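You operate a simulated robot arm through the tools that you are given. There is no shell and no other tool. Be economical: measure what you need, move in short steps, check, and stop when the job is done.

Carry out the task below with a simulated robot arm. There is one attempt and no reset: what you move stays moved.

JOB
Put the small red ring on P1, the yellow one on P2, and screw the black knob tight into P1.

The check looks at the end state, three seconds after you hand in, the way a careful person would. Anything else that was tipped, shoved, dropped, spilled or broken makes it a failure.

ROBOT AND FRAMES
A 6-joint arm with a two-finger parallel gripper, fixed in place. Base frame: the origin is at the foot of the arm, x ahead of it, y to its left, z up. Lengths are in mm, angles in degrees, forces in N, time in s.
With the tool pointing down near the work surface it reaches from about 260 to 680 mm from the base axis. Its first joint turns from -66.0 to 66.0 degrees. Payload 2.9 kg.
The TCP is the grasp point between the finger pads, 30 mm short of the fingertips. In the tool frame z runs along the fingers and y along their closing line. Largest opening 110 mm; finger width 20, thickness 10; the body of the gripper, 48 by 112 mm, starts 55 mm behind the TCP.
Orientation is told as [roll, pitch, yaw] about the base's x, y, z axes, in that order, counted from this pose: with the fingers straight down and closing along the base's y, the tool's x points along the base's -x, its y along +y and its z along -z.

CONTROLS
- The arm moves only by the tool arm_command. Its argument "increments" is a list of rows, each a list of 6 numbers: the shift along the tool's x, y, z in mm, then the turn, a rotation vector about the tool's x, y, z in rad. In form: [[tx, ty, tz, wx, wy, wz], ...]. A call has 1 to 12 rows; each row shifts and turns the commanded pose from where the row before left it, along the tool's axes as they then stand. "gripper" is the finger opening in mm, from 0 to 110, set as the call begins (left out, the last holds). Each row takes 0.2 s and may step no farther than 50 mm and 8.6 degrees from the row before; otherwise, or with a gripper value out of range, the whole call is refused. A pose out of reach is approached as far as the arm can. The call stops where the force on the tool passes 90 N (or 10 N more than at its start, if that is more) or the arm is blocked; 0.2 s more then pass. The fingers move at their own pace (about 108 mm/s each) and stop on an object; they squeeze with about 32 N. The grip force told is the motor's: it shows also when the fingers shut on nothing. Time passes only in rows, and 0.2 s behind the last, so rows that do not move let the fingers close. It gives the time, the measured TCP pose, the force on the tool (base axes), the opening and the grip force at its end, in the units of the frame above (readings bear some noise), with the torque about the TCP (base axes, N m) and any sound that the robot's microphone picked up.
- Cameras (640 x 400 px; columns grow to the right, rows downward): "scene" is fixed at [52.9, 411.5, 1394.1]; the picture's right is [-0.87, -0.49, 0.00], its down [-0.22, 0.38, -0.90] and it looks along [0.44, -0.78, -0.44] (base axes); focal length 343 px, centre (320, 200). "wrist" rides on the gripper at [72, 17, -103] in the tool frame; the picture's right is [-0.23, 0.97, 0.00], its down [-0.76, -0.18, -0.62] and it looks along [-0.61, -0.14, 0.78] (tool axes); focal length 222 px, centre (320, 200). There is no depth. A picture from a camera that has moved, and an enlarged one, comes with that camera's place and axes in the base frame and with its lens. The place of the scene camera against the robot may be out by one fixed shift of up to 18 mm in any direction.
- grab_frame(camera): a new picture of that camera. The clock stands still meanwhile.
- zoom(camera, box): a new picture of the part [left, top, right, bottom] of that camera's present view, enlarged. The clock stands still meanwhile.
- close_job(): hands the job in; it is judged then, once.

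Work in short steps. Places have to be worked out from the pictures, the camera data and where the tool is seen: move nearer, look again, correct. Check each grasp and each placing, and mend what went wrong. You have 120 turns and 76 pictures in all, those below and enlarged ones among them. Open the gripper and draw the arm clear of the work before you hand the job in, unless the task says otherwise; then end with one line.

The tools are called after "Request:" as name(argument=value, ...) on one line, values as JSON. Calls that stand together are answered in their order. arm_command: Moves the arm, as the interface text tells. Its arguments: {"type":"object","properties":{"increments":{"type":"array","items":{"type":"array","items":{"type":"number"}}},"gripper":{"type":"number"}},"required":["increments"]} The other tools are called the same way: grab_frame (camera) takes a picture; zoom (camera, box) takes an enlarged picture of a part of a camera's view; close_job () hands the job in.

At the start:

```text
t: 0.0
tcp_pos: [338.5, -161.9, 1106.0]
orientation: [-0.1, 0.0, 0.0]
contact_force: [-0.1, -0.2, -0.9]
moment: [-0.01, 0.04, 0.01]
gripper_width: 110.1
finger_force: 0.1
```

scene: 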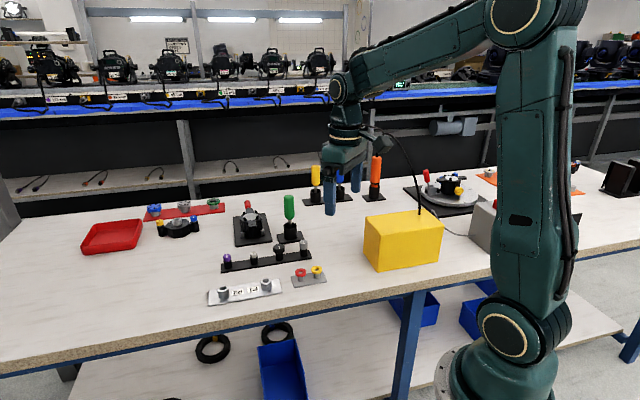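
wrist: 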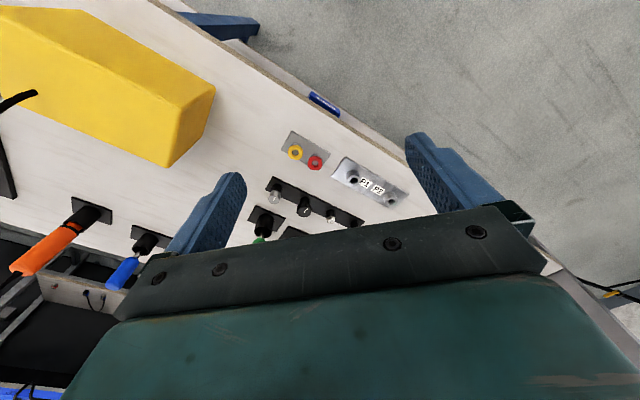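

I start by enlarging the work area in both cameras to identify the parts.

Request:
zoom(camera="scene", box=[190, 220, 350, 320])

Request:
zoom(camera="wrist", box=[240, 110, 420, 240])

```text
4.00 times, centred on (270, 270) of scene
camera zoom: at [52.9, 411.5, 1394.1], right [-0.87, -0.49, 0.0], down [-0.22, 0.38, -0.9], along [0.44, -0.78, -0.44], focal length 1370 px, centre (520, -80)
```

zoom: 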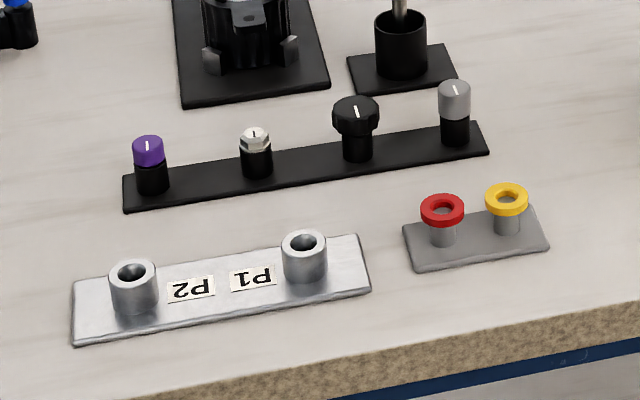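

```text
3.08 times, centred on (330, 175) of wrist
camera zoom: at [266.3, -143.3, 1209.3], right [0.23, 0.97, 0.0], down [0.76, -0.18, 0.62], along [0.61, -0.14, -0.78], focal length 684 px, centre (289, 277)
```

zoom: 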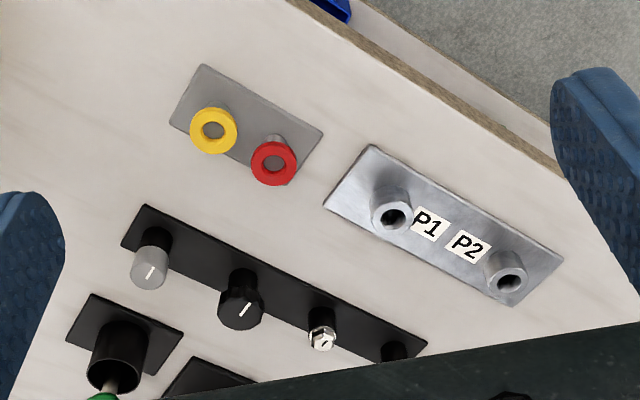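

P1's top triangulates to about (519, -133, 835). I move nearer, staying high, to get a closer wrist view.

Request:
arm_command(increments=[[-25, 8, 30, 0, 0, 0], [-25, 8, 30, 0, 0, 0], [-25, 8, 30, 0, 0, 0], [-25, 8, 30, 0, 0, 0], [0, 0, 0, 0, 0, 0]])

Request:
grab_frame(camera="wrist")

```text
t: 1.2
tcp_pos: [437.8, -132.1, 988.4]
orientation: [-0.1, 0.0, 0.0]
contact_force: [0.8, -0.8, 0.1]
moment: [0.02, -0.03, 0.0]
gripper_width: 109.8
finger_force: 0.1
```

```text
71 pictures are left
camera wrist: at [364.9, -113.1, 1091.0], right [0.23, 0.97, 0.0], down [0.76, -0.18, 0.62], along [0.61, -0.14, -0.78], focal length 222 px, centre (320, 200)
```

wrist: 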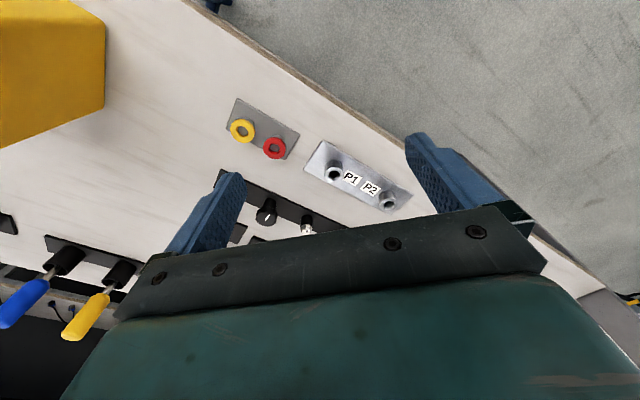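

I enlarge this view for measurement.

Request:
zoom(camera="wrist", box=[215, 90, 415, 215])

```text
3.20 times, centred on (315, 152) of wrist
camera zoom: at [364.9, -113.1, 1091.0], right [0.23, 0.97, 0.0], down [0.76, -0.18, 0.62], along [0.61, -0.14, -0.78], focal length 711 px, centre (336, 352)
```

zoom: 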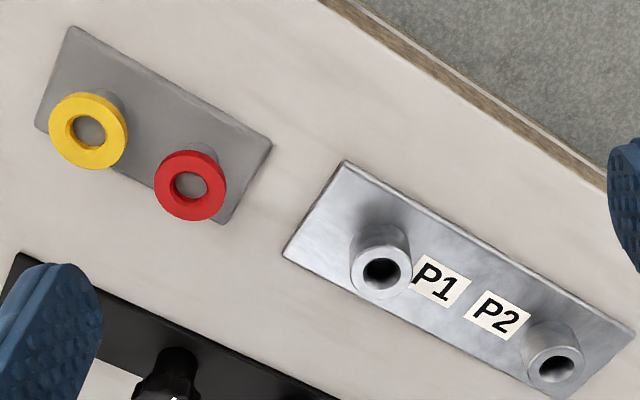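

Rails run at about 45° (x+, y+). Red ring is near (479, -203), yellow near (448, -234). I turn the tool by yaw +45° (closing across the rail), then move over the rings.

Request:
arm_command(increments=[[0, 0, 0, 0, 0, -0.1309], [0, 0, 0, 0, 0, -0.1309], [0, 0, 0, 0, 0, -0.1309], [0, 0, 0, 0, 0, -0.1309], [0, 0, 0, 0, 0, -0.1309], [0, 0, 0, 0, 0, -0.1309], [10, -25, 29, 0, 0, 0], [10, -25, 29, 0, 0, 0], [9, -24, 20, 0, 0, 0], [0, 0, 0, 0, 0, 0]])

Request:
grab_frame(camera="wrist")

```text
t: 3.4
tcp_pos: [469.4, -202.5, 908.0]
orientation: [0.0, 0.0, 44.9]
contact_force: [-0.3, 0.0, -0.3]
moment: [0.02, 0.01, 0.01]
gripper_width: 109.9
finger_force: 0.1
```

```text
69 pictures are left
camera wrist: at [406.4, -240.3, 1011.8], right [-0.53, 0.85, 0.0], down [0.66, 0.41, 0.62], along [0.53, 0.33, -0.78], focal length 222 px, centre (320, 200)
```

wrist: 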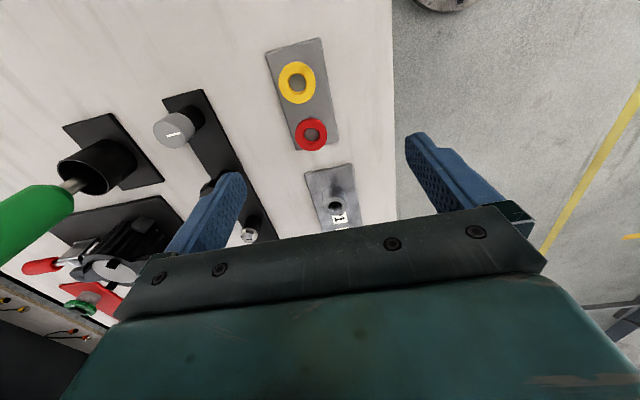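

I enlarge for measurement of rings and posts.

Request:
zoom(camera="wrist", box=[150, 20, 410, 250])

Request:
zoom(camera="wrist", box=[255, 30, 375, 240])

```text
1.74 times, centred on (280, 135) of wrist
camera zoom: at [406.4, -240.3, 1011.8], right [-0.53, 0.85, 0.0], down [0.66, 0.41, 0.62], along [0.53, 0.33, -0.78], focal length 386 px, centre (390, 313)
```

zoom: 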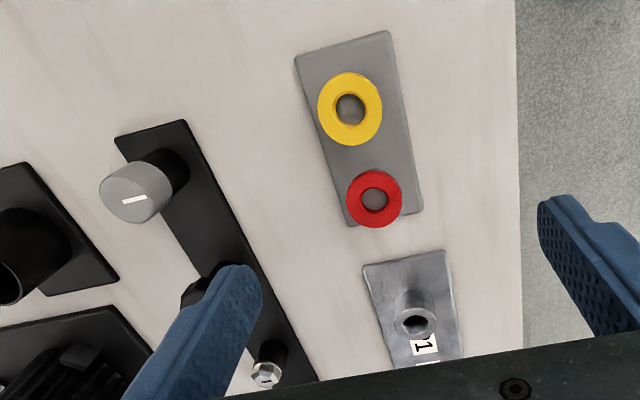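

```text
1.90 times, centred on (315, 135) of wrist
camera zoom: at [406.4, -240.3, 1011.8], right [-0.53, 0.85, 0.0], down [0.66, 0.41, 0.62], along [0.53, 0.33, -0.78], focal length 423 px, centre (330, 324)
```

zoom: 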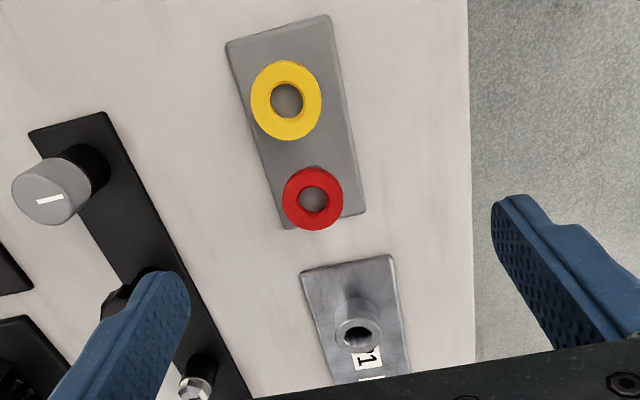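

Triangulated: red ring (480.6, -204.4, top ≈810), yellow (449, -236), P1 top (545, -134, ≈805). I go above the red ring with the gripper narrowed and check the alignment.

Request:
arm_command(increments=[[-3.3, -4.6, 20, 0, 0, 0], [-3.3, -4.6, 20, 0, 0, 0], [0, 0, 13, 0, 0, 0], [0, 0, 0, 0, 0, 0]], gripper=56)

Request:
zoom(camera="wrist", box=[200, 80, 440, 240])

Request:
zoom(camera="scene", box=[250, 220, 350, 300])

```text
t: 4.4
tcp_pos: [479.9, -204.9, 856.0]
orientation: [0.0, 0.0, 45.1]
contact_force: [0.7, 0.0, -0.7]
moment: [0.0, 0.0, -0.01]
gripper_width: 55.6
finger_force: 0.1
```

```text
2.50 times, centred on (320, 160) of wrist
camera zoom: at [416.6, -241.7, 958.1], right [-0.53, 0.85, 0.0], down [0.66, 0.41, 0.62], along [0.53, 0.33, -0.78], focal length 555 px, centre (320, 300)
```

zoom: 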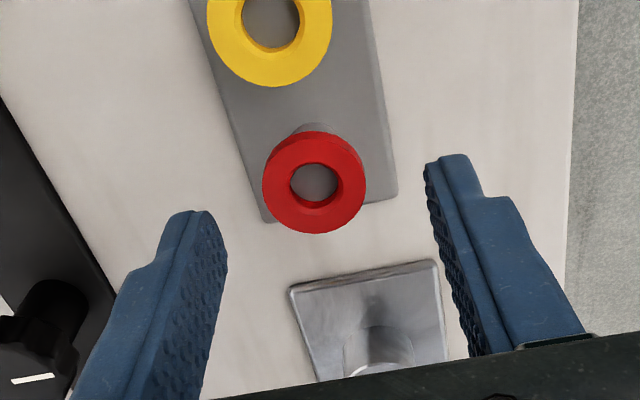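

```text
5.00 times, centred on (300, 260) of scene
camera zoom: at [52.9, 411.5, 1394.1], right [-0.87, -0.49, 0.0], down [-0.22, 0.38, -0.9], along [0.44, -0.78, -0.44], focal length 1713 px, centre (420, -100)
```

zoom: 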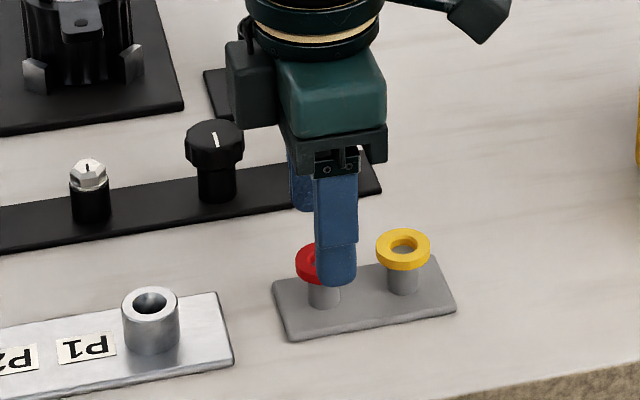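

The red ring is at (480.9, -204.2), top 810, OD ≈29.5, thickness ≈8; P1's OD is about the same, so I grip with the very tips only (tips at ≈803.5).

Request:
arm_command(increments=[[-1, -0.2, 12, 0, 0, 0], [0, 0, 10.5, 0, 0, 0], [0, 0, 0, 0, 0, 0]])

Request:
zoom(camera="wrist", box=[240, 100, 400, 200])

Request:
zoom(camera="scene", box=[285, 245, 335, 285])

```text
t: 5.2
tcp_pos: [481.5, -203.4, 833.8]
orientation: [0.0, 0.0, 45.0]
contact_force: [-0.4, 0.7, -0.2]
moment: [-0.05, -0.01, -0.03]
gripper_width: 55.8
finger_force: 0.2
```

```text
4.00 times, centred on (320, 150) of wrist
camera zoom: at [419.4, -241.8, 936.4], right [-0.53, 0.85, 0.0], down [0.66, 0.41, 0.62], along [0.53, 0.33, -0.78], focal length 888 px, centre (320, 400)
```

zoom: 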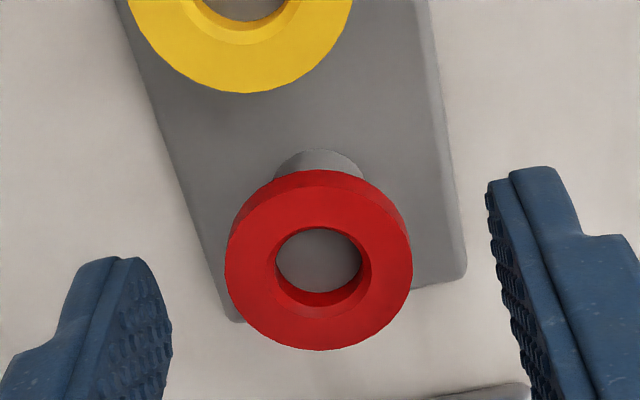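

```text
10.00 times, centred on (310, 265) of scene
camera zoom: at [52.9, 411.5, 1394.1], right [-0.87, -0.49, 0.0], down [-0.22, 0.38, -0.9], along [0.44, -0.78, -0.44], focal length 3426 px, centre (420, -450)
```

zoom: 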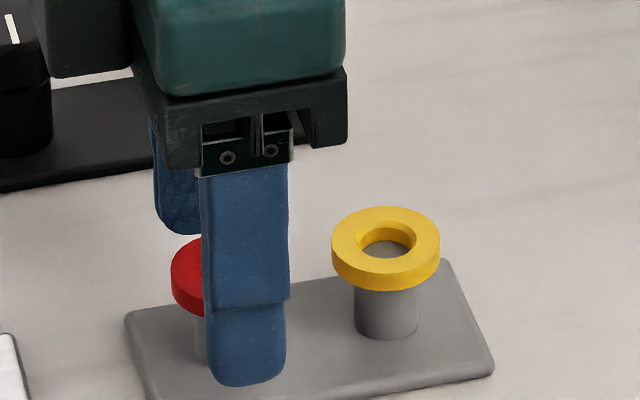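

Tips straddle the ring symmetrically. I close on it.

Request:
arm_command(increments=[[0, 0, 0, 0, 0, 0], [0, 0, 0, 0, 0, 0], [0, 0, 0, 0, 0, 0]], gripper=15)

Request:
zoom(camera="wrist", box=[240, 100, 400, 200])

```text
t: 6.0
tcp_pos: [481.4, -203.4, 834.0]
orientation: [0.0, 0.0, 45.0]
contact_force: [-0.6, -0.4, -0.9]
moment: [-0.03, 0.02, -0.01]
gripper_width: 27.1
finger_force: 32.0
```

```text
4.00 times, centred on (320, 150) of wrist
camera zoom: at [419.3, -241.9, 936.7], right [-0.53, 0.85, 0.0], down [0.66, 0.41, 0.62], along [0.53, 0.33, -0.78], focal length 888 px, centre (320, 400)
```

zoom: 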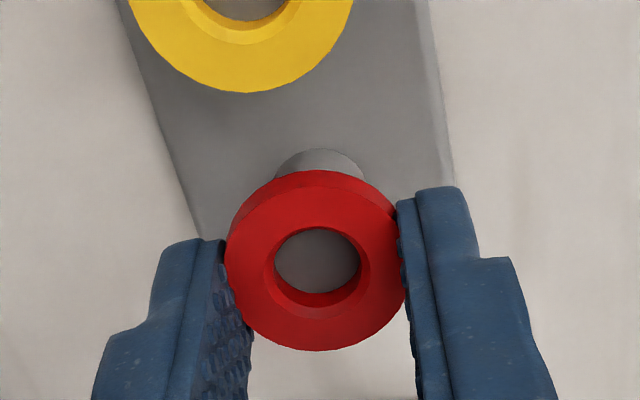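

Grip holds at 27 mm. I lift straight up 45 mm and carry it over P1.

Request:
arm_command(increments=[[0, 0, -10, 0, 0, 0], [0, 0, -20, 0, 0, 0], [0, 0, -15, 0, 0, 0], [-30, 1.4, 0, 0, 0, 0], [-32, 1.4, 0, 0, 0, 0], [-32, 1.3, 0, 0, 0, 0], [0, 0, 0, 0, 0, 0]])

Request:
zoom(camera="wrist", box=[220, 100, 420, 225])

Request:
zoom(camera="scene", box=[230, 240, 310, 304])

```text
t: 7.6
tcp_pos: [545.1, -133.9, 878.0]
orientation: [0.1, 0.0, 45.0]
contact_force: [-0.2, -1.3, -0.4]
moment: [-0.03, 0.02, -0.01]
gripper_width: 26.8
finger_force: 31.3
```

```text
3.20 times, centred on (320, 162) of wrist
camera zoom: at [481.8, -172.3, 981.4], right [-0.53, 0.85, 0.0], down [0.66, 0.41, 0.62], along [0.53, 0.33, -0.78], focal length 711 px, centre (320, 320)
```

zoom: 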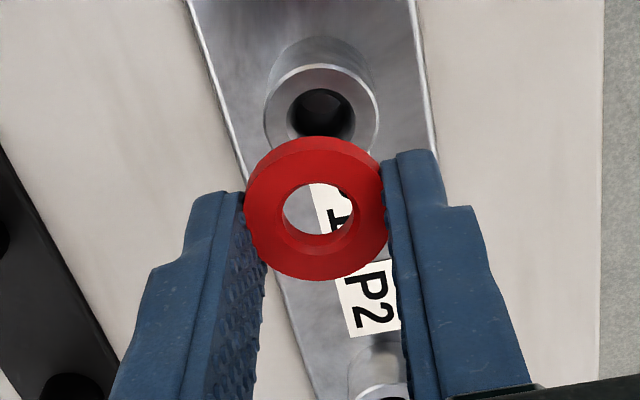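

```text
6.25 times, centred on (270, 272) of scene
camera zoom: at [52.9, 411.5, 1394.1], right [-0.87, -0.49, 0.0], down [-0.22, 0.38, -0.9], along [0.44, -0.78, -0.44], focal length 2141 px, centre (632, -250)
```

zoom: 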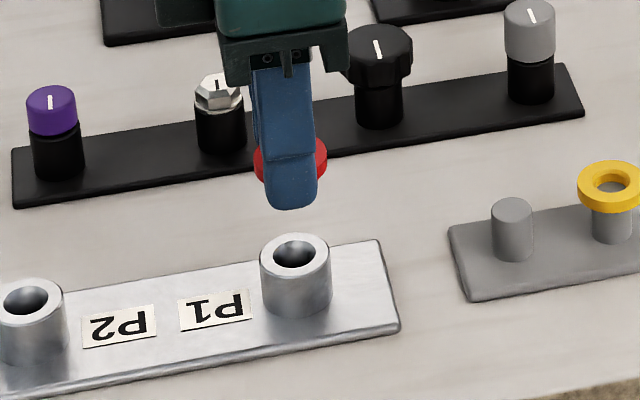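

P1 lies at ≈(544.3, -133.4, 806), with the ring about 1 mm off. I correct and descend to just above the post.

Request:
arm_command(increments=[[-1, 0.7, 12, 0, 0, 0], [0, 0, 12, 0, 0, 0], [0, 0, 9, 0, 0, 0], [0, 0, 0, 0, 0, 0]])

Request:
zoom(camera="wrist", box=[240, 100, 400, 200])

Request:
zoom(camera="scene", box=[250, 250, 300, 290])

```text
t: 8.6
tcp_pos: [545.1, -131.4, 844.1]
orientation: [0.0, 0.0, 45.1]
contact_force: [-0.2, -0.3, -0.3]
moment: [0.0, 0.01, -0.01]
gripper_width: 26.6
finger_force: 32.2
```

```text
4.00 times, centred on (320, 150) of wrist
camera zoom: at [483.4, -170.4, 947.2], right [-0.53, 0.85, 0.0], down [0.66, 0.41, 0.62], along [0.53, 0.33, -0.78], focal length 888 px, centre (320, 400)
```

zoom: 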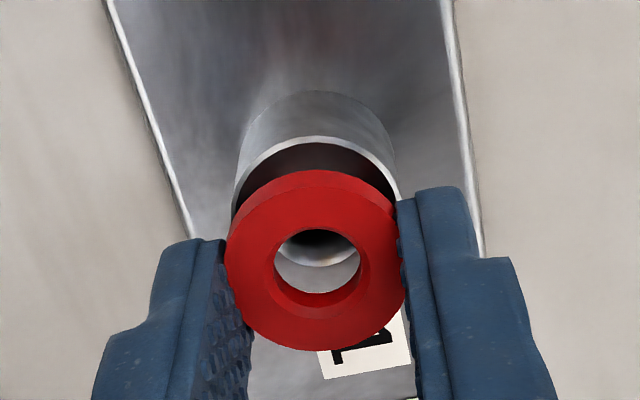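

```text
10.00 times, centred on (275, 270) of scene
camera zoom: at [52.9, 411.5, 1394.1], right [-0.87, -0.49, 0.0], down [-0.22, 0.38, -0.9], along [0.44, -0.78, -0.44], focal length 3426 px, centre (770, -500)
```

zoom: 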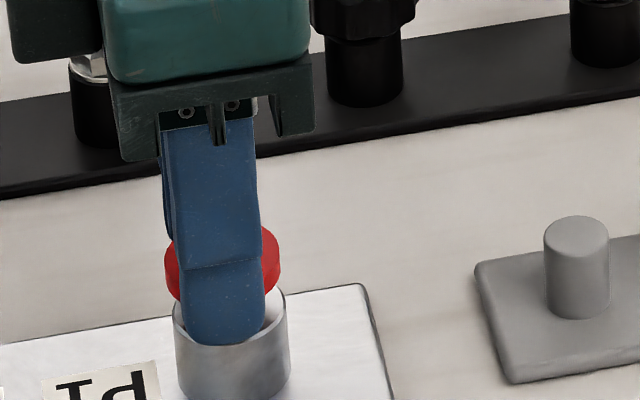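

The ring is concentric with the bore to within about 1 mm. I lower in small steps, watching force.

Request:
arm_command(increments=[[0.6, 0, 2, 0, 0, 0], [0, 0, 1.5, 0, 0, 0], [0, 0, 1, 0, 0, 0], [0, 0, 0.5, 0, 0, 0], [0, 0, 0, 0, 0, 0]])

Request:
zoom(camera="scene", box=[250, 250, 300, 290])

```text
t: 9.8
tcp_pos: [545.6, -134.0, 840.8]
orientation: [0.0, 0.0, 45.0]
contact_force: [-0.2, 0.8, -0.2]
moment: [0.02, 0.01, -0.03]
gripper_width: 26.9
finger_force: 32.1
```

```text
10.00 times, centred on (275, 270) of scene
camera zoom: at [52.9, 411.5, 1394.1], right [-0.87, -0.49, 0.0], down [-0.22, 0.38, -0.9], along [0.44, -0.78, -0.44], focal length 3426 px, centre (770, -500)
```

zoom: 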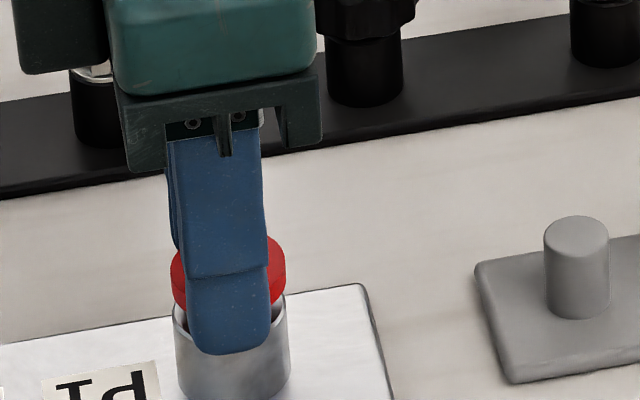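

No contact yet and a small gap is still visible; I go on in 0.7 mm steps.

Request:
arm_command(increments=[[0, 0, 0.7, 0, 0, 0], [0, 0, 0.7, 0, 0, 0], [0, 0, 0.7, 0, 0, 0], [0, 0, 0, 0, 0, 0]])

Request:
zoom(camera="scene", box=[250, 250, 300, 290])

Request:
zoom(camera="wrist", box=[240, 100, 400, 200])

```text
t: 10.8
tcp_pos: [545.4, -132.9, 839.2]
orientation: [0.0, 0.0, 44.9]
contact_force: [0.2, 0.1, -0.6]
moment: [-0.01, -0.01, 0.03]
gripper_width: 27.0
finger_force: 31.9
```

```text
10.00 times, centred on (275, 270) of scene
camera zoom: at [52.9, 411.5, 1394.1], right [-0.87, -0.49, 0.0], down [-0.22, 0.38, -0.9], along [0.44, -0.78, -0.44], focal length 3426 px, centre (770, -500)
```

zoom: 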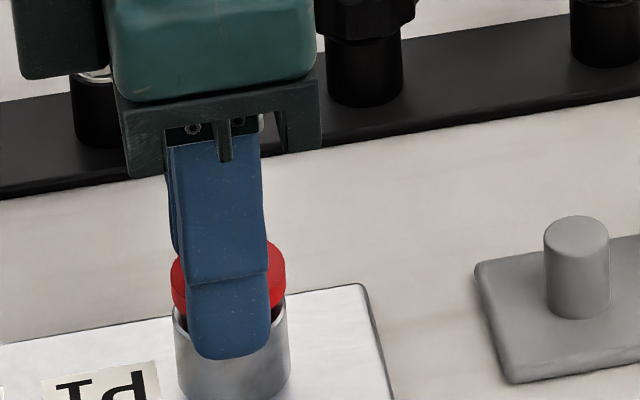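

```text
4.00 times, centred on (320, 150) of wrist
camera zoom: at [483.1, -171.9, 941.6], right [-0.53, 0.85, 0.0], down [0.66, 0.41, 0.62], along [0.53, 0.33, -0.78], focal length 888 px, centre (320, 400)
```

zoom: 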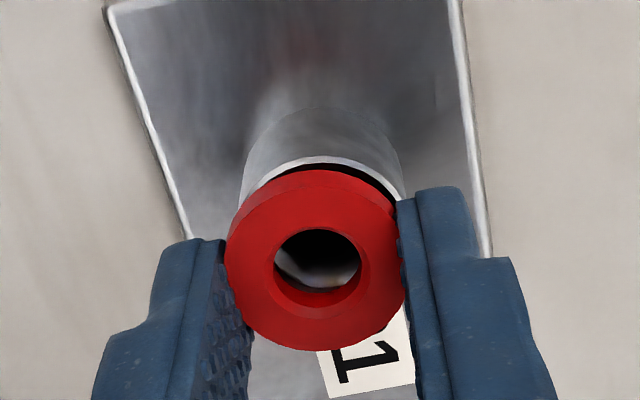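

Still no contact; the post is ≈1 mm toward tool +y of the ring. I correct that and keep lowering.

Request:
arm_command(increments=[[0, 1, 0, 0, 0, 0], [0, 0, 0.7, 0, 0, 0], [0, 0, 0.7, 0, 0, 0], [0, 0, 0.6, 0, 0, 0], [0, 0, 0, 0, 0, 0]])

Request:
zoom(camera="wrist", box=[240, 100, 400, 200])

```text
t: 12.0
tcp_pos: [545.1, -133.3, 836.4]
orientation: [-0.1, 0.0, 45.0]
contact_force: [1.9, -2.1, 1.2]
moment: [-0.06, -0.03, 0.03]
gripper_width: 26.8
finger_force: 32.4
```

```text
4.00 times, centred on (320, 150) of wrist
camera zoom: at [482.1, -170.7, 939.5], right [-0.53, 0.85, 0.0], down [0.66, 0.41, 0.62], along [0.53, 0.33, -0.78], focal length 888 px, centre (320, 400)
```

zoom: 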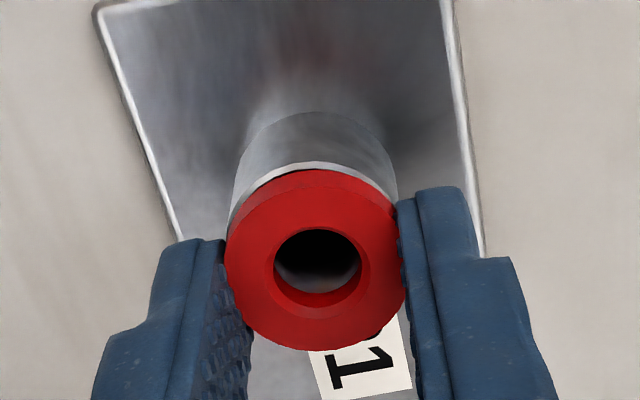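

A slight side load (≈3 N) suggests the left tip rubs the post; I back off 0.5 mm sideways and lower a bit more.

Request:
arm_command(increments=[[0, -0.5, 0, 0, 0, 0], [0, 0, 0.5, 0, 0, 0], [0, 0, 0, 0, 0, 0]])

Request:
zoom(camera="wrist", box=[280, 120, 360, 180])

Request:
zoom(camera="scene", box=[260, 260, 290, 284])

```text
t: 12.8
tcp_pos: [546.0, -133.6, 835.3]
orientation: [0.0, 0.0, 44.9]
contact_force: [0.3, -0.1, -0.7]
moment: [-0.01, 0.03, -0.01]
gripper_width: 26.6
finger_force: 31.8
```

```text
6.67 times, centred on (320, 150) of wrist
camera zoom: at [482.7, -171.2, 939.1], right [-0.53, 0.85, 0.0], down [0.66, 0.41, 0.62], along [0.53, 0.33, -0.78], focal length 1481 px, centre (320, 533)
```

zoom: 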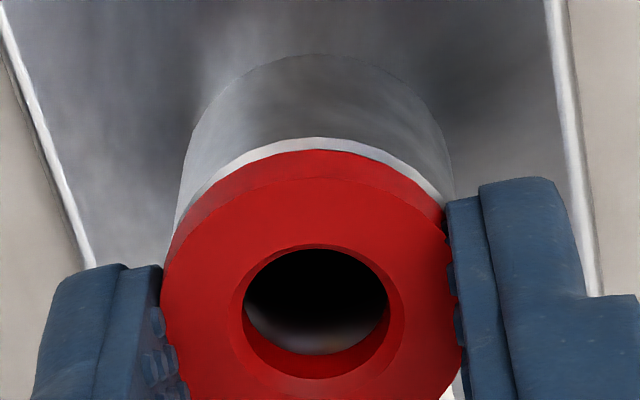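

```text
16.00 times, centred on (275, 272) of scene
camera zoom: at [52.9, 411.5, 1394.1], right [-0.87, -0.49, 0.0], down [-0.22, 0.38, -0.9], along [0.44, -0.78, -0.44], focal length 5482 px, centre (1040, -952)
```

zoom: 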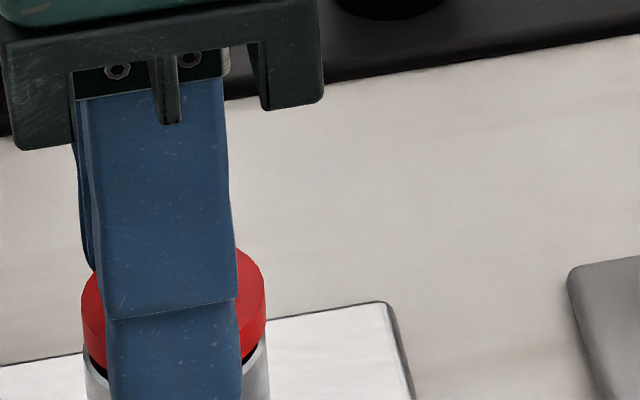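

Force is gone and the gap is nearly closed; three more 0.4 mm steps.

Request:
arm_command(increments=[[0, 0, 0.4, 0, 0, 0], [0, 0, 0.4, 0, 0, 0], [0, 0, 0.4, 0, 0, 0], [0, 0, 0, 0, 0, 0]])

Request:
zoom(camera="wrist", box=[280, 120, 360, 180])

```text
t: 13.8
tcp_pos: [546.0, -133.4, 835.3]
orientation: [0.0, -0.1, 45.0]
contact_force: [-0.2, 0.5, 0.2]
moment: [0.0, 0.01, -0.03]
gripper_width: 26.8
finger_force: 32.5
```

```text
6.67 times, centred on (320, 150) of wrist
camera zoom: at [482.8, -171.1, 938.1], right [-0.53, 0.85, 0.0], down [0.66, 0.41, 0.62], along [0.53, 0.33, -0.78], focal length 1481 px, centre (320, 533)
```

zoom: 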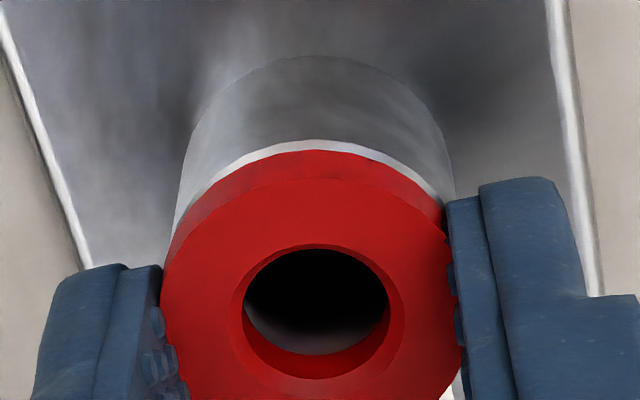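

The rim strip is about what the diameter difference would show; I test with 0.5 mm steps more for contact force.

Request:
arm_command(increments=[[0, 0, 0.5, 0, 0, 0], [0, 0, 0, 0, 0, 0]])

Request:
arm_command(increments=[[0, 0, 0.5, 0, 0, 0], [0, 0, 0, 0, 0, 0]])

Request:
zoom(camera="wrist", box=[280, 120, 360, 180])

```text
t: 14.4
tcp_pos: [544.7, -132.2, 834.7]
orientation: [0.0, 0.0, 45.0]
contact_force: [-0.4, 0.1, 0.4]
moment: [0.01, -0.01, -0.01]
gripper_width: 26.5
finger_force: 32.0
```

```text
t: 15.0
tcp_pos: [546.1, -131.8, 832.9]
orientation: [0.1, 0.0, 45.0]
contact_force: [1.1, -0.1, -2.3]
moment: [0.09, 0.05, -0.01]
gripper_width: 26.9
finger_force: 32.0
```

```text
6.67 times, centred on (320, 150) of wrist
camera zoom: at [482.7, -171.3, 936.3], right [-0.53, 0.85, 0.0], down [0.66, 0.41, 0.62], along [0.53, 0.33, -0.78], focal length 1481 px, centre (320, 533)
```

zoom: 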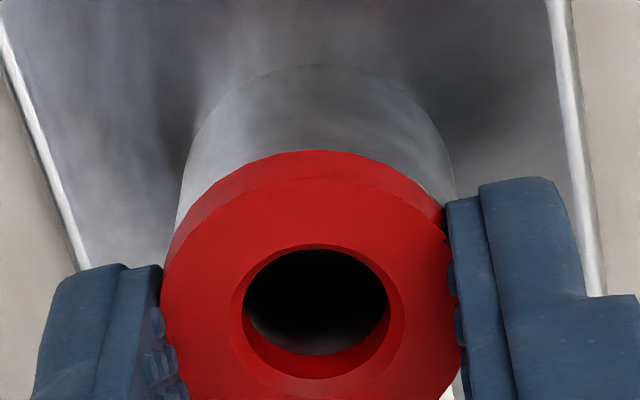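

One more small step to confirm contact.

Request:
arm_command(increments=[[0, 0, 0.5, 0, 0, 0], [0, 0, 0, 0, 0, 0]])

```text
t: 15.6
tcp_pos: [545.4, -133.8, 832.4]
orientation: [-0.2, 0.0, 45.0]
contact_force: [-0.3, -1.6, 5.6]
moment: [-0.01, 0.13, -0.01]
gripper_width: 26.6
finger_force: 32.1
```

Contact at 5.6 N; the ring sits flush and concentric. I release.

Request:
arm_command(increments=[[0, 0, -0.4, 0, 0, 0], [0, 0, 0, 0, 0, 0]])

Request:
arm_command(increments=[[0, 0, 0, 0, 0, 0], [0, 0, 0, 0, 0, 0], [0, 0, -20, 0, 0, 0], [0, 0, -30, 0, 0, 0], [0, 0, 0, 0, 0, 0]], gripper=56)

Request:
zoom(camera="wrist", box=[260, 80, 380, 180])

Request:
zoom(camera="scene", box=[250, 255, 300, 295])

```text
t: 16.2
tcp_pos: [545.8, -134.3, 833.8]
orientation: [0.0, 0.1, 44.9]
contact_force: [-2.5, -6.6, 2.6]
moment: [-0.13, 0.14, 0.04]
gripper_width: 26.7
finger_force: 31.4
```

```text
t: 17.4
tcp_pos: [546.7, -135.5, 885.2]
orientation: [0.0, -0.1, 45.0]
contact_force: [-0.7, 0.2, 0.1]
moment: [0.01, 0.0, 0.04]
gripper_width: 55.8
finger_force: 0.1
```

```text
4.00 times, centred on (320, 130) of wrist
camera zoom: at [482.7, -173.5, 987.3], right [-0.53, 0.85, 0.0], down [0.66, 0.41, 0.62], along [0.53, 0.33, -0.78], focal length 888 px, centre (320, 480)
```

zoom: 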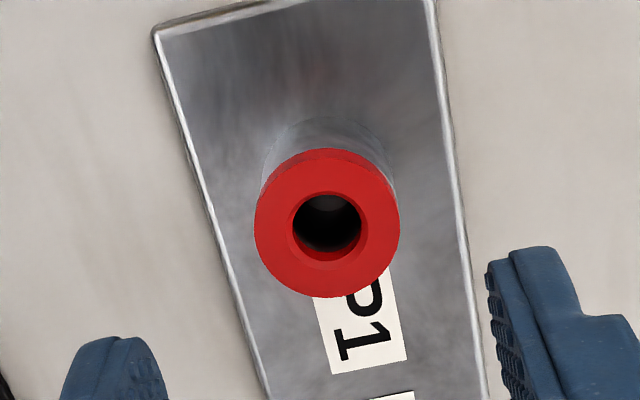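

```text
10.00 times, centred on (275, 275) of scene
camera zoom: at [52.9, 411.5, 1394.1], right [-0.87, -0.49, 0.0], down [-0.22, 0.38, -0.9], along [0.44, -0.78, -0.44], focal length 3426 px, centre (770, -550)
```

zoom: 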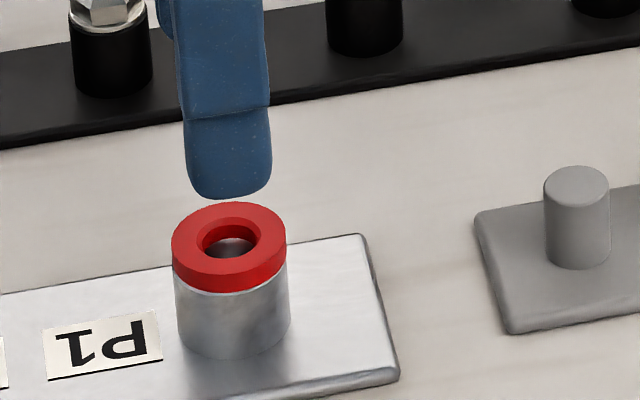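

Red ring sits on P1, ≈1 mm off. Next I move over the yellow ring at (449, -236).

Request:
arm_command(increments=[[35, -1, 0, 0, 0, 0], [35, -1, 0, 0, 0, 0], [35, -1, 0, 0, 0, 0], [35.4, -0.9, 0, 0, 0, 0], [0, 0, 26, 0, 0, 0], [0, 0, 0, 0, 0, 0]])

Request:
zoom(camera="wrist", box=[220, 100, 420, 225])

```text
t: 18.8
tcp_pos: [448.0, -235.5, 861.5]
orientation: [-0.1, 0.0, 45.0]
contact_force: [-0.2, 0.2, 0.0]
moment: [0.0, 0.03, 0.04]
gripper_width: 55.9
finger_force: 0.1
```

```text
3.20 times, centred on (320, 162) of wrist
camera zoom: at [385.2, -273.6, 963.1], right [-0.53, 0.85, 0.0], down [0.66, 0.41, 0.62], along [0.53, 0.33, -0.78], focal length 711 px, centre (320, 320)
```

zoom: 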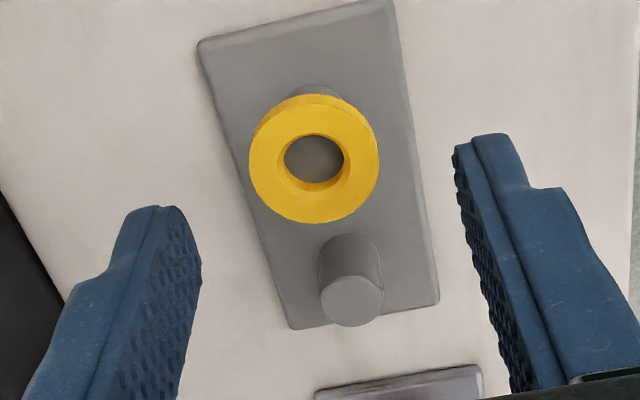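

Yellow ring aligned at ≈(450, -235.5). I descend to tip-grip height as for red.

Request:
arm_command(increments=[[-0.8, 0, 13, 0, 0, 0], [0, 0, 12, 0, 0, 0], [0, 0, 0, 0, 0, 0]])

Request:
zoom(camera="wrist", box=[240, 100, 400, 200])

```text
t: 19.6
tcp_pos: [450.4, -235.4, 834.4]
orientation: [0.0, 0.0, 45.0]
contact_force: [0.4, -1.1, 0.1]
moment: [-0.05, -0.01, -0.03]
gripper_width: 55.9
finger_force: 0.1
```

```text
4.00 times, centred on (320, 150) of wrist
camera zoom: at [388.0, -272.7, 937.5], right [-0.53, 0.85, 0.0], down [0.66, 0.41, 0.62], along [0.53, 0.33, -0.78], focal length 888 px, centre (320, 400)
```

zoom: 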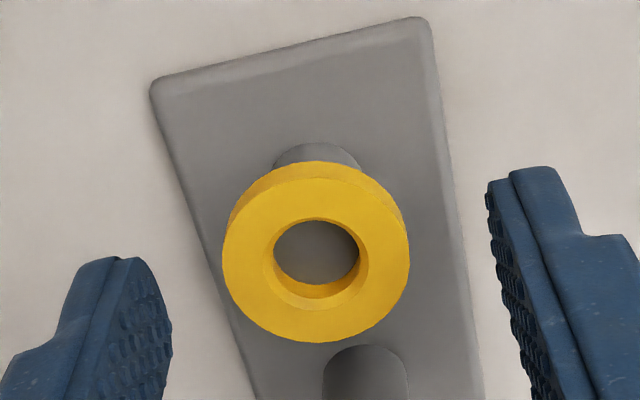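

Matches the red grasp view within ~1 mm; shift slightly and close.

Request:
arm_command(increments=[[1, -0.4, 0, 0, 0, 0], [0, 0, 0, 0, 0, 0], [0, 0, 0, 0, 0, 0], [0, 0, 0, 0, 0, 0]], gripper=15)

Request:
zoom(camera="wrist", box=[240, 100, 400, 200])

```text
t: 20.6
tcp_pos: [450.2, -235.2, 834.4]
orientation: [0.0, 0.0, 45.0]
contact_force: [0.7, 0.6, 2.2]
moment: [0.02, 0.0, 0.01]
gripper_width: 26.9
finger_force: 32.2
```

```text
4.00 times, centred on (320, 150) of wrist
camera zoom: at [387.3, -273.9, 937.2], right [-0.53, 0.85, 0.0], down [0.66, 0.41, 0.62], along [0.53, 0.33, -0.78], focal length 888 px, centre (320, 400)
```

zoom: 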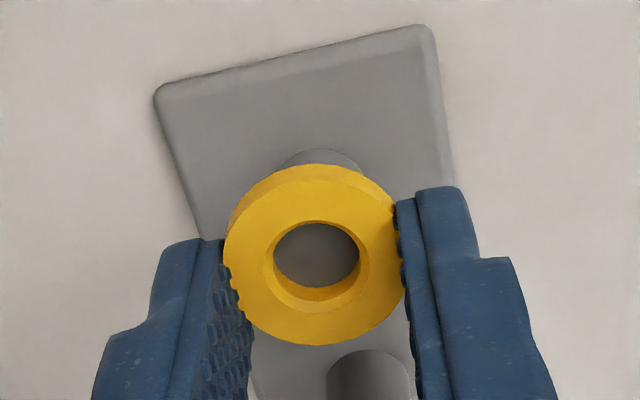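

Grip good. Lift and carry to above P2, estimated (624, -56).

Request:
arm_command(increments=[[0, 0, -10, 0, 0, 0], [0, 0, -20, 0, 0, 0], [0, 0, -17, 0, 0, 0], [-42, 0.6, 0, 0, 0, 0], [-42, 0.6, 0, 0, 0, 0], [-42, 0.7, 0, 0, 0, 0], [-42, 0.7, 0, 0, 0, 0], [-42, 0.7, 0, 0, 0, 0], [-40, 0.6, 0, 0, 0, 0], [0, 0, 0, 0, 0, 0]])

Request:
zoom(camera="wrist", box=[220, 100, 420, 225])

```text
t: 22.8
tcp_pos: [621.9, -54.0, 878.9]
orientation: [0.0, 0.0, 45.0]
contact_force: [0.0, -0.1, 0.0]
moment: [-0.01, -0.03, -0.01]
gripper_width: 26.9
finger_force: 31.6
```

```text
3.20 times, centred on (320, 162) of wrist
camera zoom: at [558.5, -92.4, 982.2], right [-0.53, 0.85, 0.0], down [0.66, 0.41, 0.62], along [0.53, 0.33, -0.78], focal length 711 px, centre (320, 320)
```

zoom: 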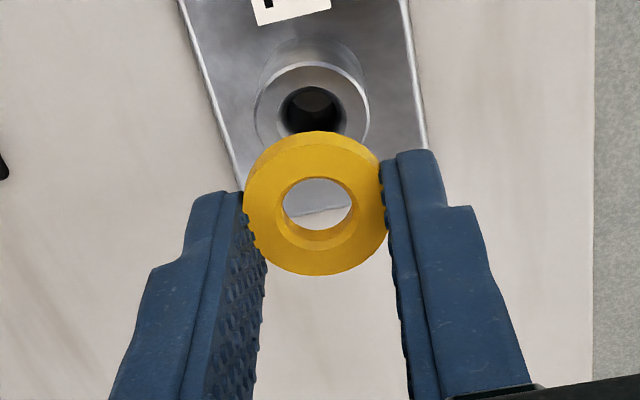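

Comparing with the P1 view at the same height, I need about tx +1.4, ty -1.3. I correct and descend 40 mm.

Request:
arm_command(increments=[[1.4, -1.3, 12, 0, 0, 0], [0, 0, 14, 0, 0, 0], [0, 0, 14, 0, 0, 0], [0, 0, 0, 0, 0, 0]])

Request:
zoom(camera="wrist", box=[240, 100, 400, 200])

Request:
zoom(camera="scene", box=[200, 260, 250, 300])

```text
t: 23.8
tcp_pos: [622.9, -58.7, 840.0]
orientation: [0.1, 0.1, 45.1]
contact_force: [-0.4, 1.2, -0.1]
moment: [0.0, 0.03, -0.01]
gripper_width: 26.7
finger_force: 31.8
```

```text
4.00 times, centred on (320, 150) of wrist
camera zoom: at [560.4, -97.4, 942.0], right [-0.53, 0.85, 0.0], down [0.66, 0.41, 0.62], along [0.53, 0.33, -0.78], focal length 888 px, centre (320, 400)
```

zoom: 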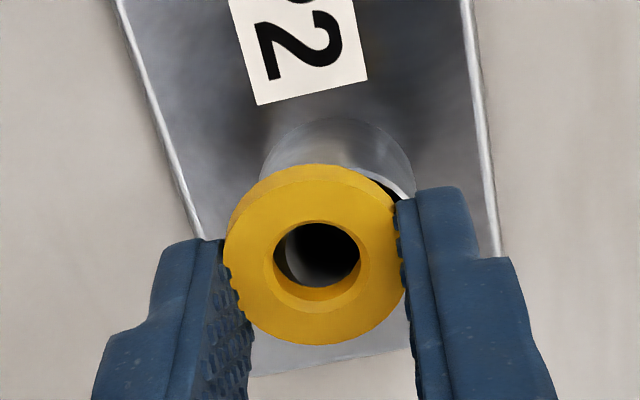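

```text
10.00 times, centred on (225, 280) of scene
camera zoom: at [52.9, 411.5, 1394.1], right [-0.87, -0.49, 0.0], down [-0.22, 0.38, -0.9], along [0.44, -0.78, -0.44], focal length 3426 px, centre (1270, -600)
```

zoom: 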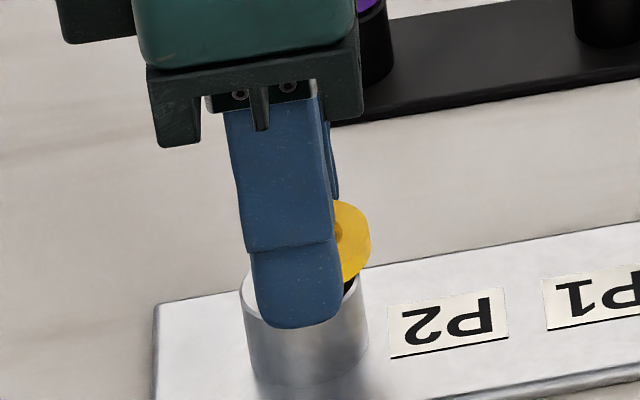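

The post now shows ≈3 mm toward tool +y (the previous view was before the arm fully settled). I shift and look again.

Request:
arm_command(increments=[[0, 1.5, -2, 0, 0, 0], [0, 1.5, 0, 0, 0, 0], [0, 0, 0, 0, 0, 0], [0, 0, 0, 0, 0, 0]])

Request:
zoom(camera="wrist", box=[240, 100, 400, 200])

```text
t: 24.8
tcp_pos: [621.4, -55.5, 842.0]
orientation: [0.0, -0.1, 45.0]
contact_force: [-0.2, -0.4, 0.0]
moment: [0.01, 0.01, -0.02]
gripper_width: 26.9
finger_force: 32.2
```

```text
4.00 times, centred on (320, 150) of wrist
camera zoom: at [558.1, -93.6, 944.3], right [-0.53, 0.85, 0.0], down [0.66, 0.41, 0.62], along [0.53, 0.33, -0.78], focal length 888 px, centre (320, 400)
```

zoom: 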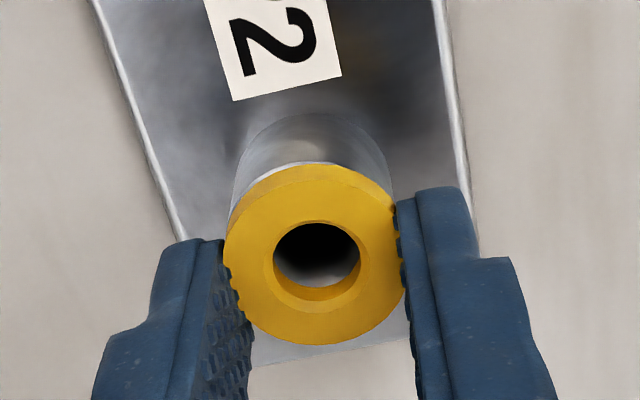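

Now concentric (computed ring centre 76.3 vs post 76.8 mm forward of camera). I descend straight to near contact.

Request:
arm_command(increments=[[-0.3, 0, 2, 0, 0, 0], [0, 0, 2, 0, 0, 0], [0, 0, 1.5, 0, 0, 0], [0, 0, 0, 0, 0, 0], [0, 0, 0, 0, 0, 0]])

Request:
zoom(camera="wrist", box=[280, 120, 360, 180])

```text
t: 26.0
tcp_pos: [620.5, -56.0, 834.9]
orientation: [0.0, 0.0, 45.0]
contact_force: [2.6, -3.7, -2.1]
moment: [-0.08, -0.07, 0.02]
gripper_width: 27.2
finger_force: 32.3
```

```text
6.67 times, centred on (320, 150) of wrist
camera zoom: at [558.8, -94.1, 938.0], right [-0.53, 0.85, 0.0], down [0.66, 0.41, 0.62], along [0.53, 0.33, -0.78], focal length 1481 px, centre (320, 533)
```

zoom: 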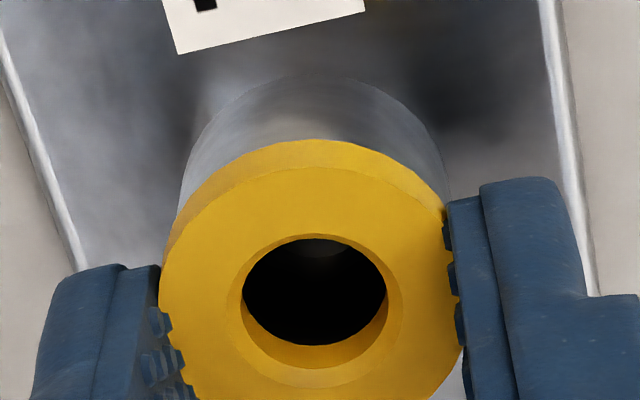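

Left tip rubs slightly again; shift ty -0.6, tx -0.3 and lower in small steps.

Request:
arm_command(increments=[[-0.3, -0.6, 0, 0, 0, 0], [0, 0, 0.6, 0, 0, 0], [0, 0, 0, 0, 0, 0]])

Request:
arm_command(increments=[[0, 0, 0.6, 0, 0, 0], [0, 0, 0, 0, 0, 0]])

Request:
zoom(camera="wrist", box=[280, 120, 360, 180])

```text
t: 26.8
tcp_pos: [621.5, -55.8, 835.7]
orientation: [0.0, 0.0, 45.0]
contact_force: [1.6, -3.4, -0.5]
moment: [-0.12, -0.03, -0.01]
gripper_width: 26.7
finger_force: 32.4
```

```text
t: 27.4
tcp_pos: [621.6, -56.4, 835.4]
orientation: [0.0, 0.1, 45.0]
contact_force: [3.7, -0.6, -0.2]
moment: [0.04, -0.07, -0.04]
gripper_width: 26.8
finger_force: 31.8
```

```text
6.67 times, centred on (320, 150) of wrist
camera zoom: at [558.9, -94.1, 937.3], right [-0.53, 0.85, 0.0], down [0.66, 0.41, 0.62], along [0.53, 0.33, -0.78], focal length 1481 px, centre (320, 533)
```

zoom: 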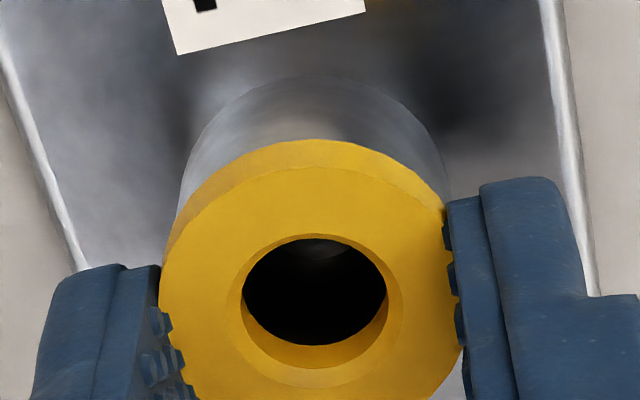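

The view no longer changes with lowering, suggesting contact. I check from the scene camera.

Request:
zoom(camera="scene", box=[210, 266, 245, 294])

Request:
arm_command(increments=[[0, 0, 0.6, 0, 0, 0], [0, 0, 0, 0, 0, 0]])

```text
14.29 times, centred on (228, 280) of scene
camera zoom: at [53.0, 411.4, 1394.1], right [-0.87, -0.49, 0.0], down [-0.22, 0.38, -0.9], along [0.44, -0.78, -0.44], focal length 4894 px, centre (1641, -943)
```

zoom: 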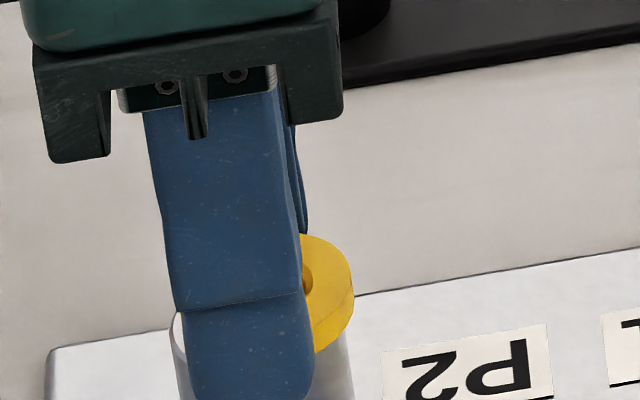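

```text
t: 28.0
tcp_pos: [622.0, -55.6, 833.7]
orientation: [-0.1, -0.1, 45.1]
contact_force: [6.3, 0.1, 3.4]
moment: [0.06, -0.12, 0.0]
gripper_width: 26.9
finger_force: 32.1
```

Contact made, ring concentric. Release now and lift.

Request:
arm_command(increments=[[0, 0, 0, 0, 0, 0], [0, 0, 0, 0, 0, 0], [0, 0, -20, 0, 0, 0], [0, 0, -35, 0, 0, 0], [0, 0, 0, 0, 0, 0]], gripper=56)

Request:
zoom(camera="scene", box=[210, 255, 290, 305])

Request:
zoom(camera="wrist", box=[240, 80, 400, 180])

```text
t: 29.2
tcp_pos: [621.5, -56.9, 890.2]
orientation: [0.0, 0.0, 45.1]
contact_force: [-0.4, 0.4, 0.7]
moment: [0.01, 0.01, -0.01]
gripper_width: 56.2
finger_force: 0.1
```

```text
8.00 times, centred on (250, 280) of scene
camera zoom: at [52.9, 411.5, 1394.1], right [-0.87, -0.49, 0.0], down [-0.22, 0.38, -0.9], along [0.44, -0.78, -0.44], focal length 2741 px, centre (880, -440)
```

zoom: 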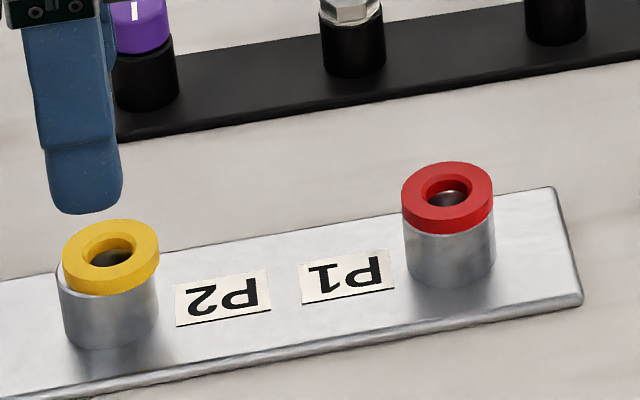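

```text
4.00 times, centred on (320, 130) of wrist
camera zoom: at [557.2, -94.8, 991.9], right [-0.53, 0.85, 0.0], down [0.66, 0.41, 0.62], along [0.53, 0.33, -0.78], focal length 888 px, centre (320, 480)
```

zoom: 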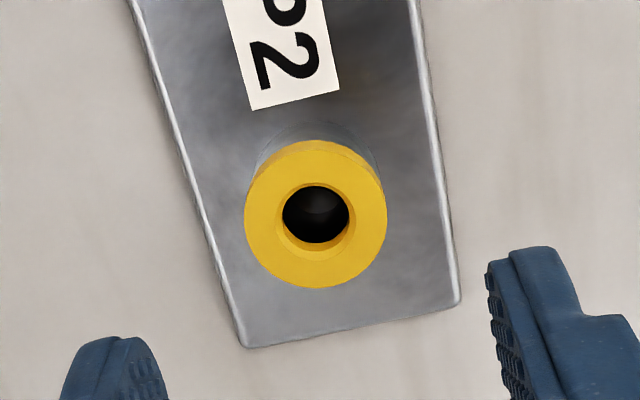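

Both rings are on their posts. Now I move high toward the black knob, estimated around (589, -255).

Request:
arm_command(increments=[[0, 0, -35, 0, 0, 0], [33, -21.5, 0, 0, 0, 0], [33, -21.5, 0, 0, 0, 0], [33, -21.5, 0, 0, 0, 0], [33, -21.5, 0, 0, 0, 0], [33, -21.5, 0, 0, 0, 0], [0, 0, 0, 0, 0, 0], [0, 0, 0, 0, 0, 0]])

Request:
grab_frame(camera="wrist")

```text
t: 31.0
tcp_pos: [579.1, -249.8, 923.1]
orientation: [0.0, 0.0, 45.1]
contact_force: [0.1, 0.5, 0.5]
moment: [0.02, -0.05, 0.01]
gripper_width: 56.1
finger_force: 0.0
```

```text
35 pictures are left
camera wrist: at [515.6, -287.5, 1025.5], right [-0.53, 0.85, 0.0], down [0.66, 0.41, 0.62], along [0.53, 0.33, -0.78], focal length 222 px, centre (320, 200)
```

wrist: 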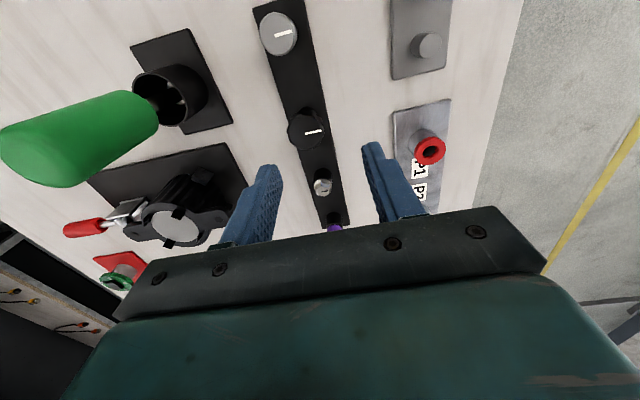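

Black knob estimated at (588, -257), top z ≈826, Ø≈33. I move above it and look closely.

Request:
arm_command(increments=[[-0.6, -5.8, 18, 0, 0, 0], [-0.5, -5.9, 18, 0, 0, 0], [0, 0, 17, 0, 0, 0], [0, 0, 0, 0, 0, 0], [0, 0, 0, 0, 0, 0]], gripper=60)

Request:
zoom(camera="wrist", box=[220, 90, 420, 215])

Request:
zoom(camera="scene", box=[250, 220, 310, 268])

```text
t: 32.2
tcp_pos: [588.2, -257.0, 870.1]
orientation: [0.0, 0.0, 45.0]
contact_force: [0.3, 0.2, -1.0]
moment: [0.0, -0.02, -0.03]
gripper_width: 60.0
finger_force: 0.1
```

```text
3.20 times, centred on (320, 152) of wrist
camera zoom: at [525.1, -295.1, 972.7], right [-0.53, 0.85, 0.0], down [0.66, 0.41, 0.62], along [0.53, 0.33, -0.78], focal length 711 px, centre (320, 352)
```

zoom: 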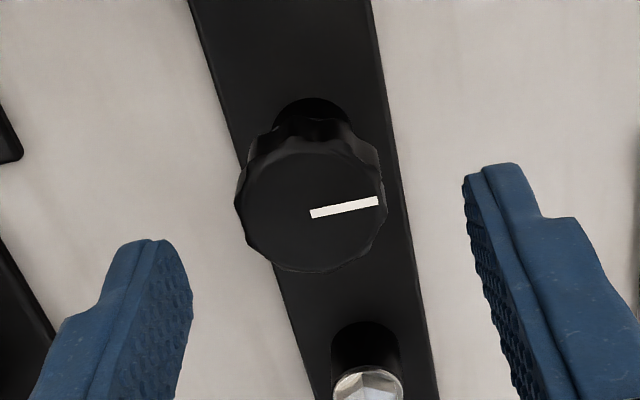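

```text
8.33 times, centred on (280, 244) of scene
camera zoom: at [52.9, 411.5, 1394.1], right [-0.87, -0.49, 0.0], down [-0.22, 0.38, -0.9], along [0.44, -0.78, -0.44], focal length 2855 px, centre (653, -167)
```

zoom: 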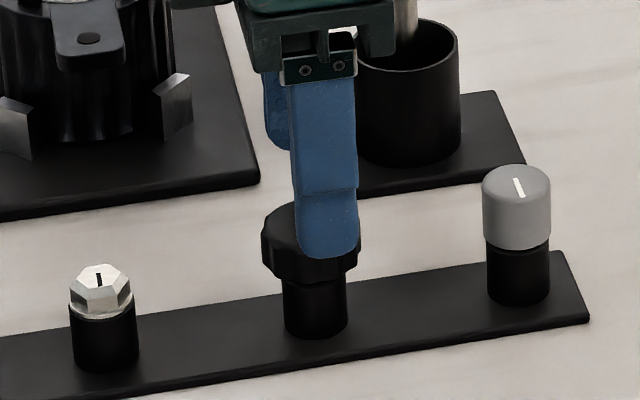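

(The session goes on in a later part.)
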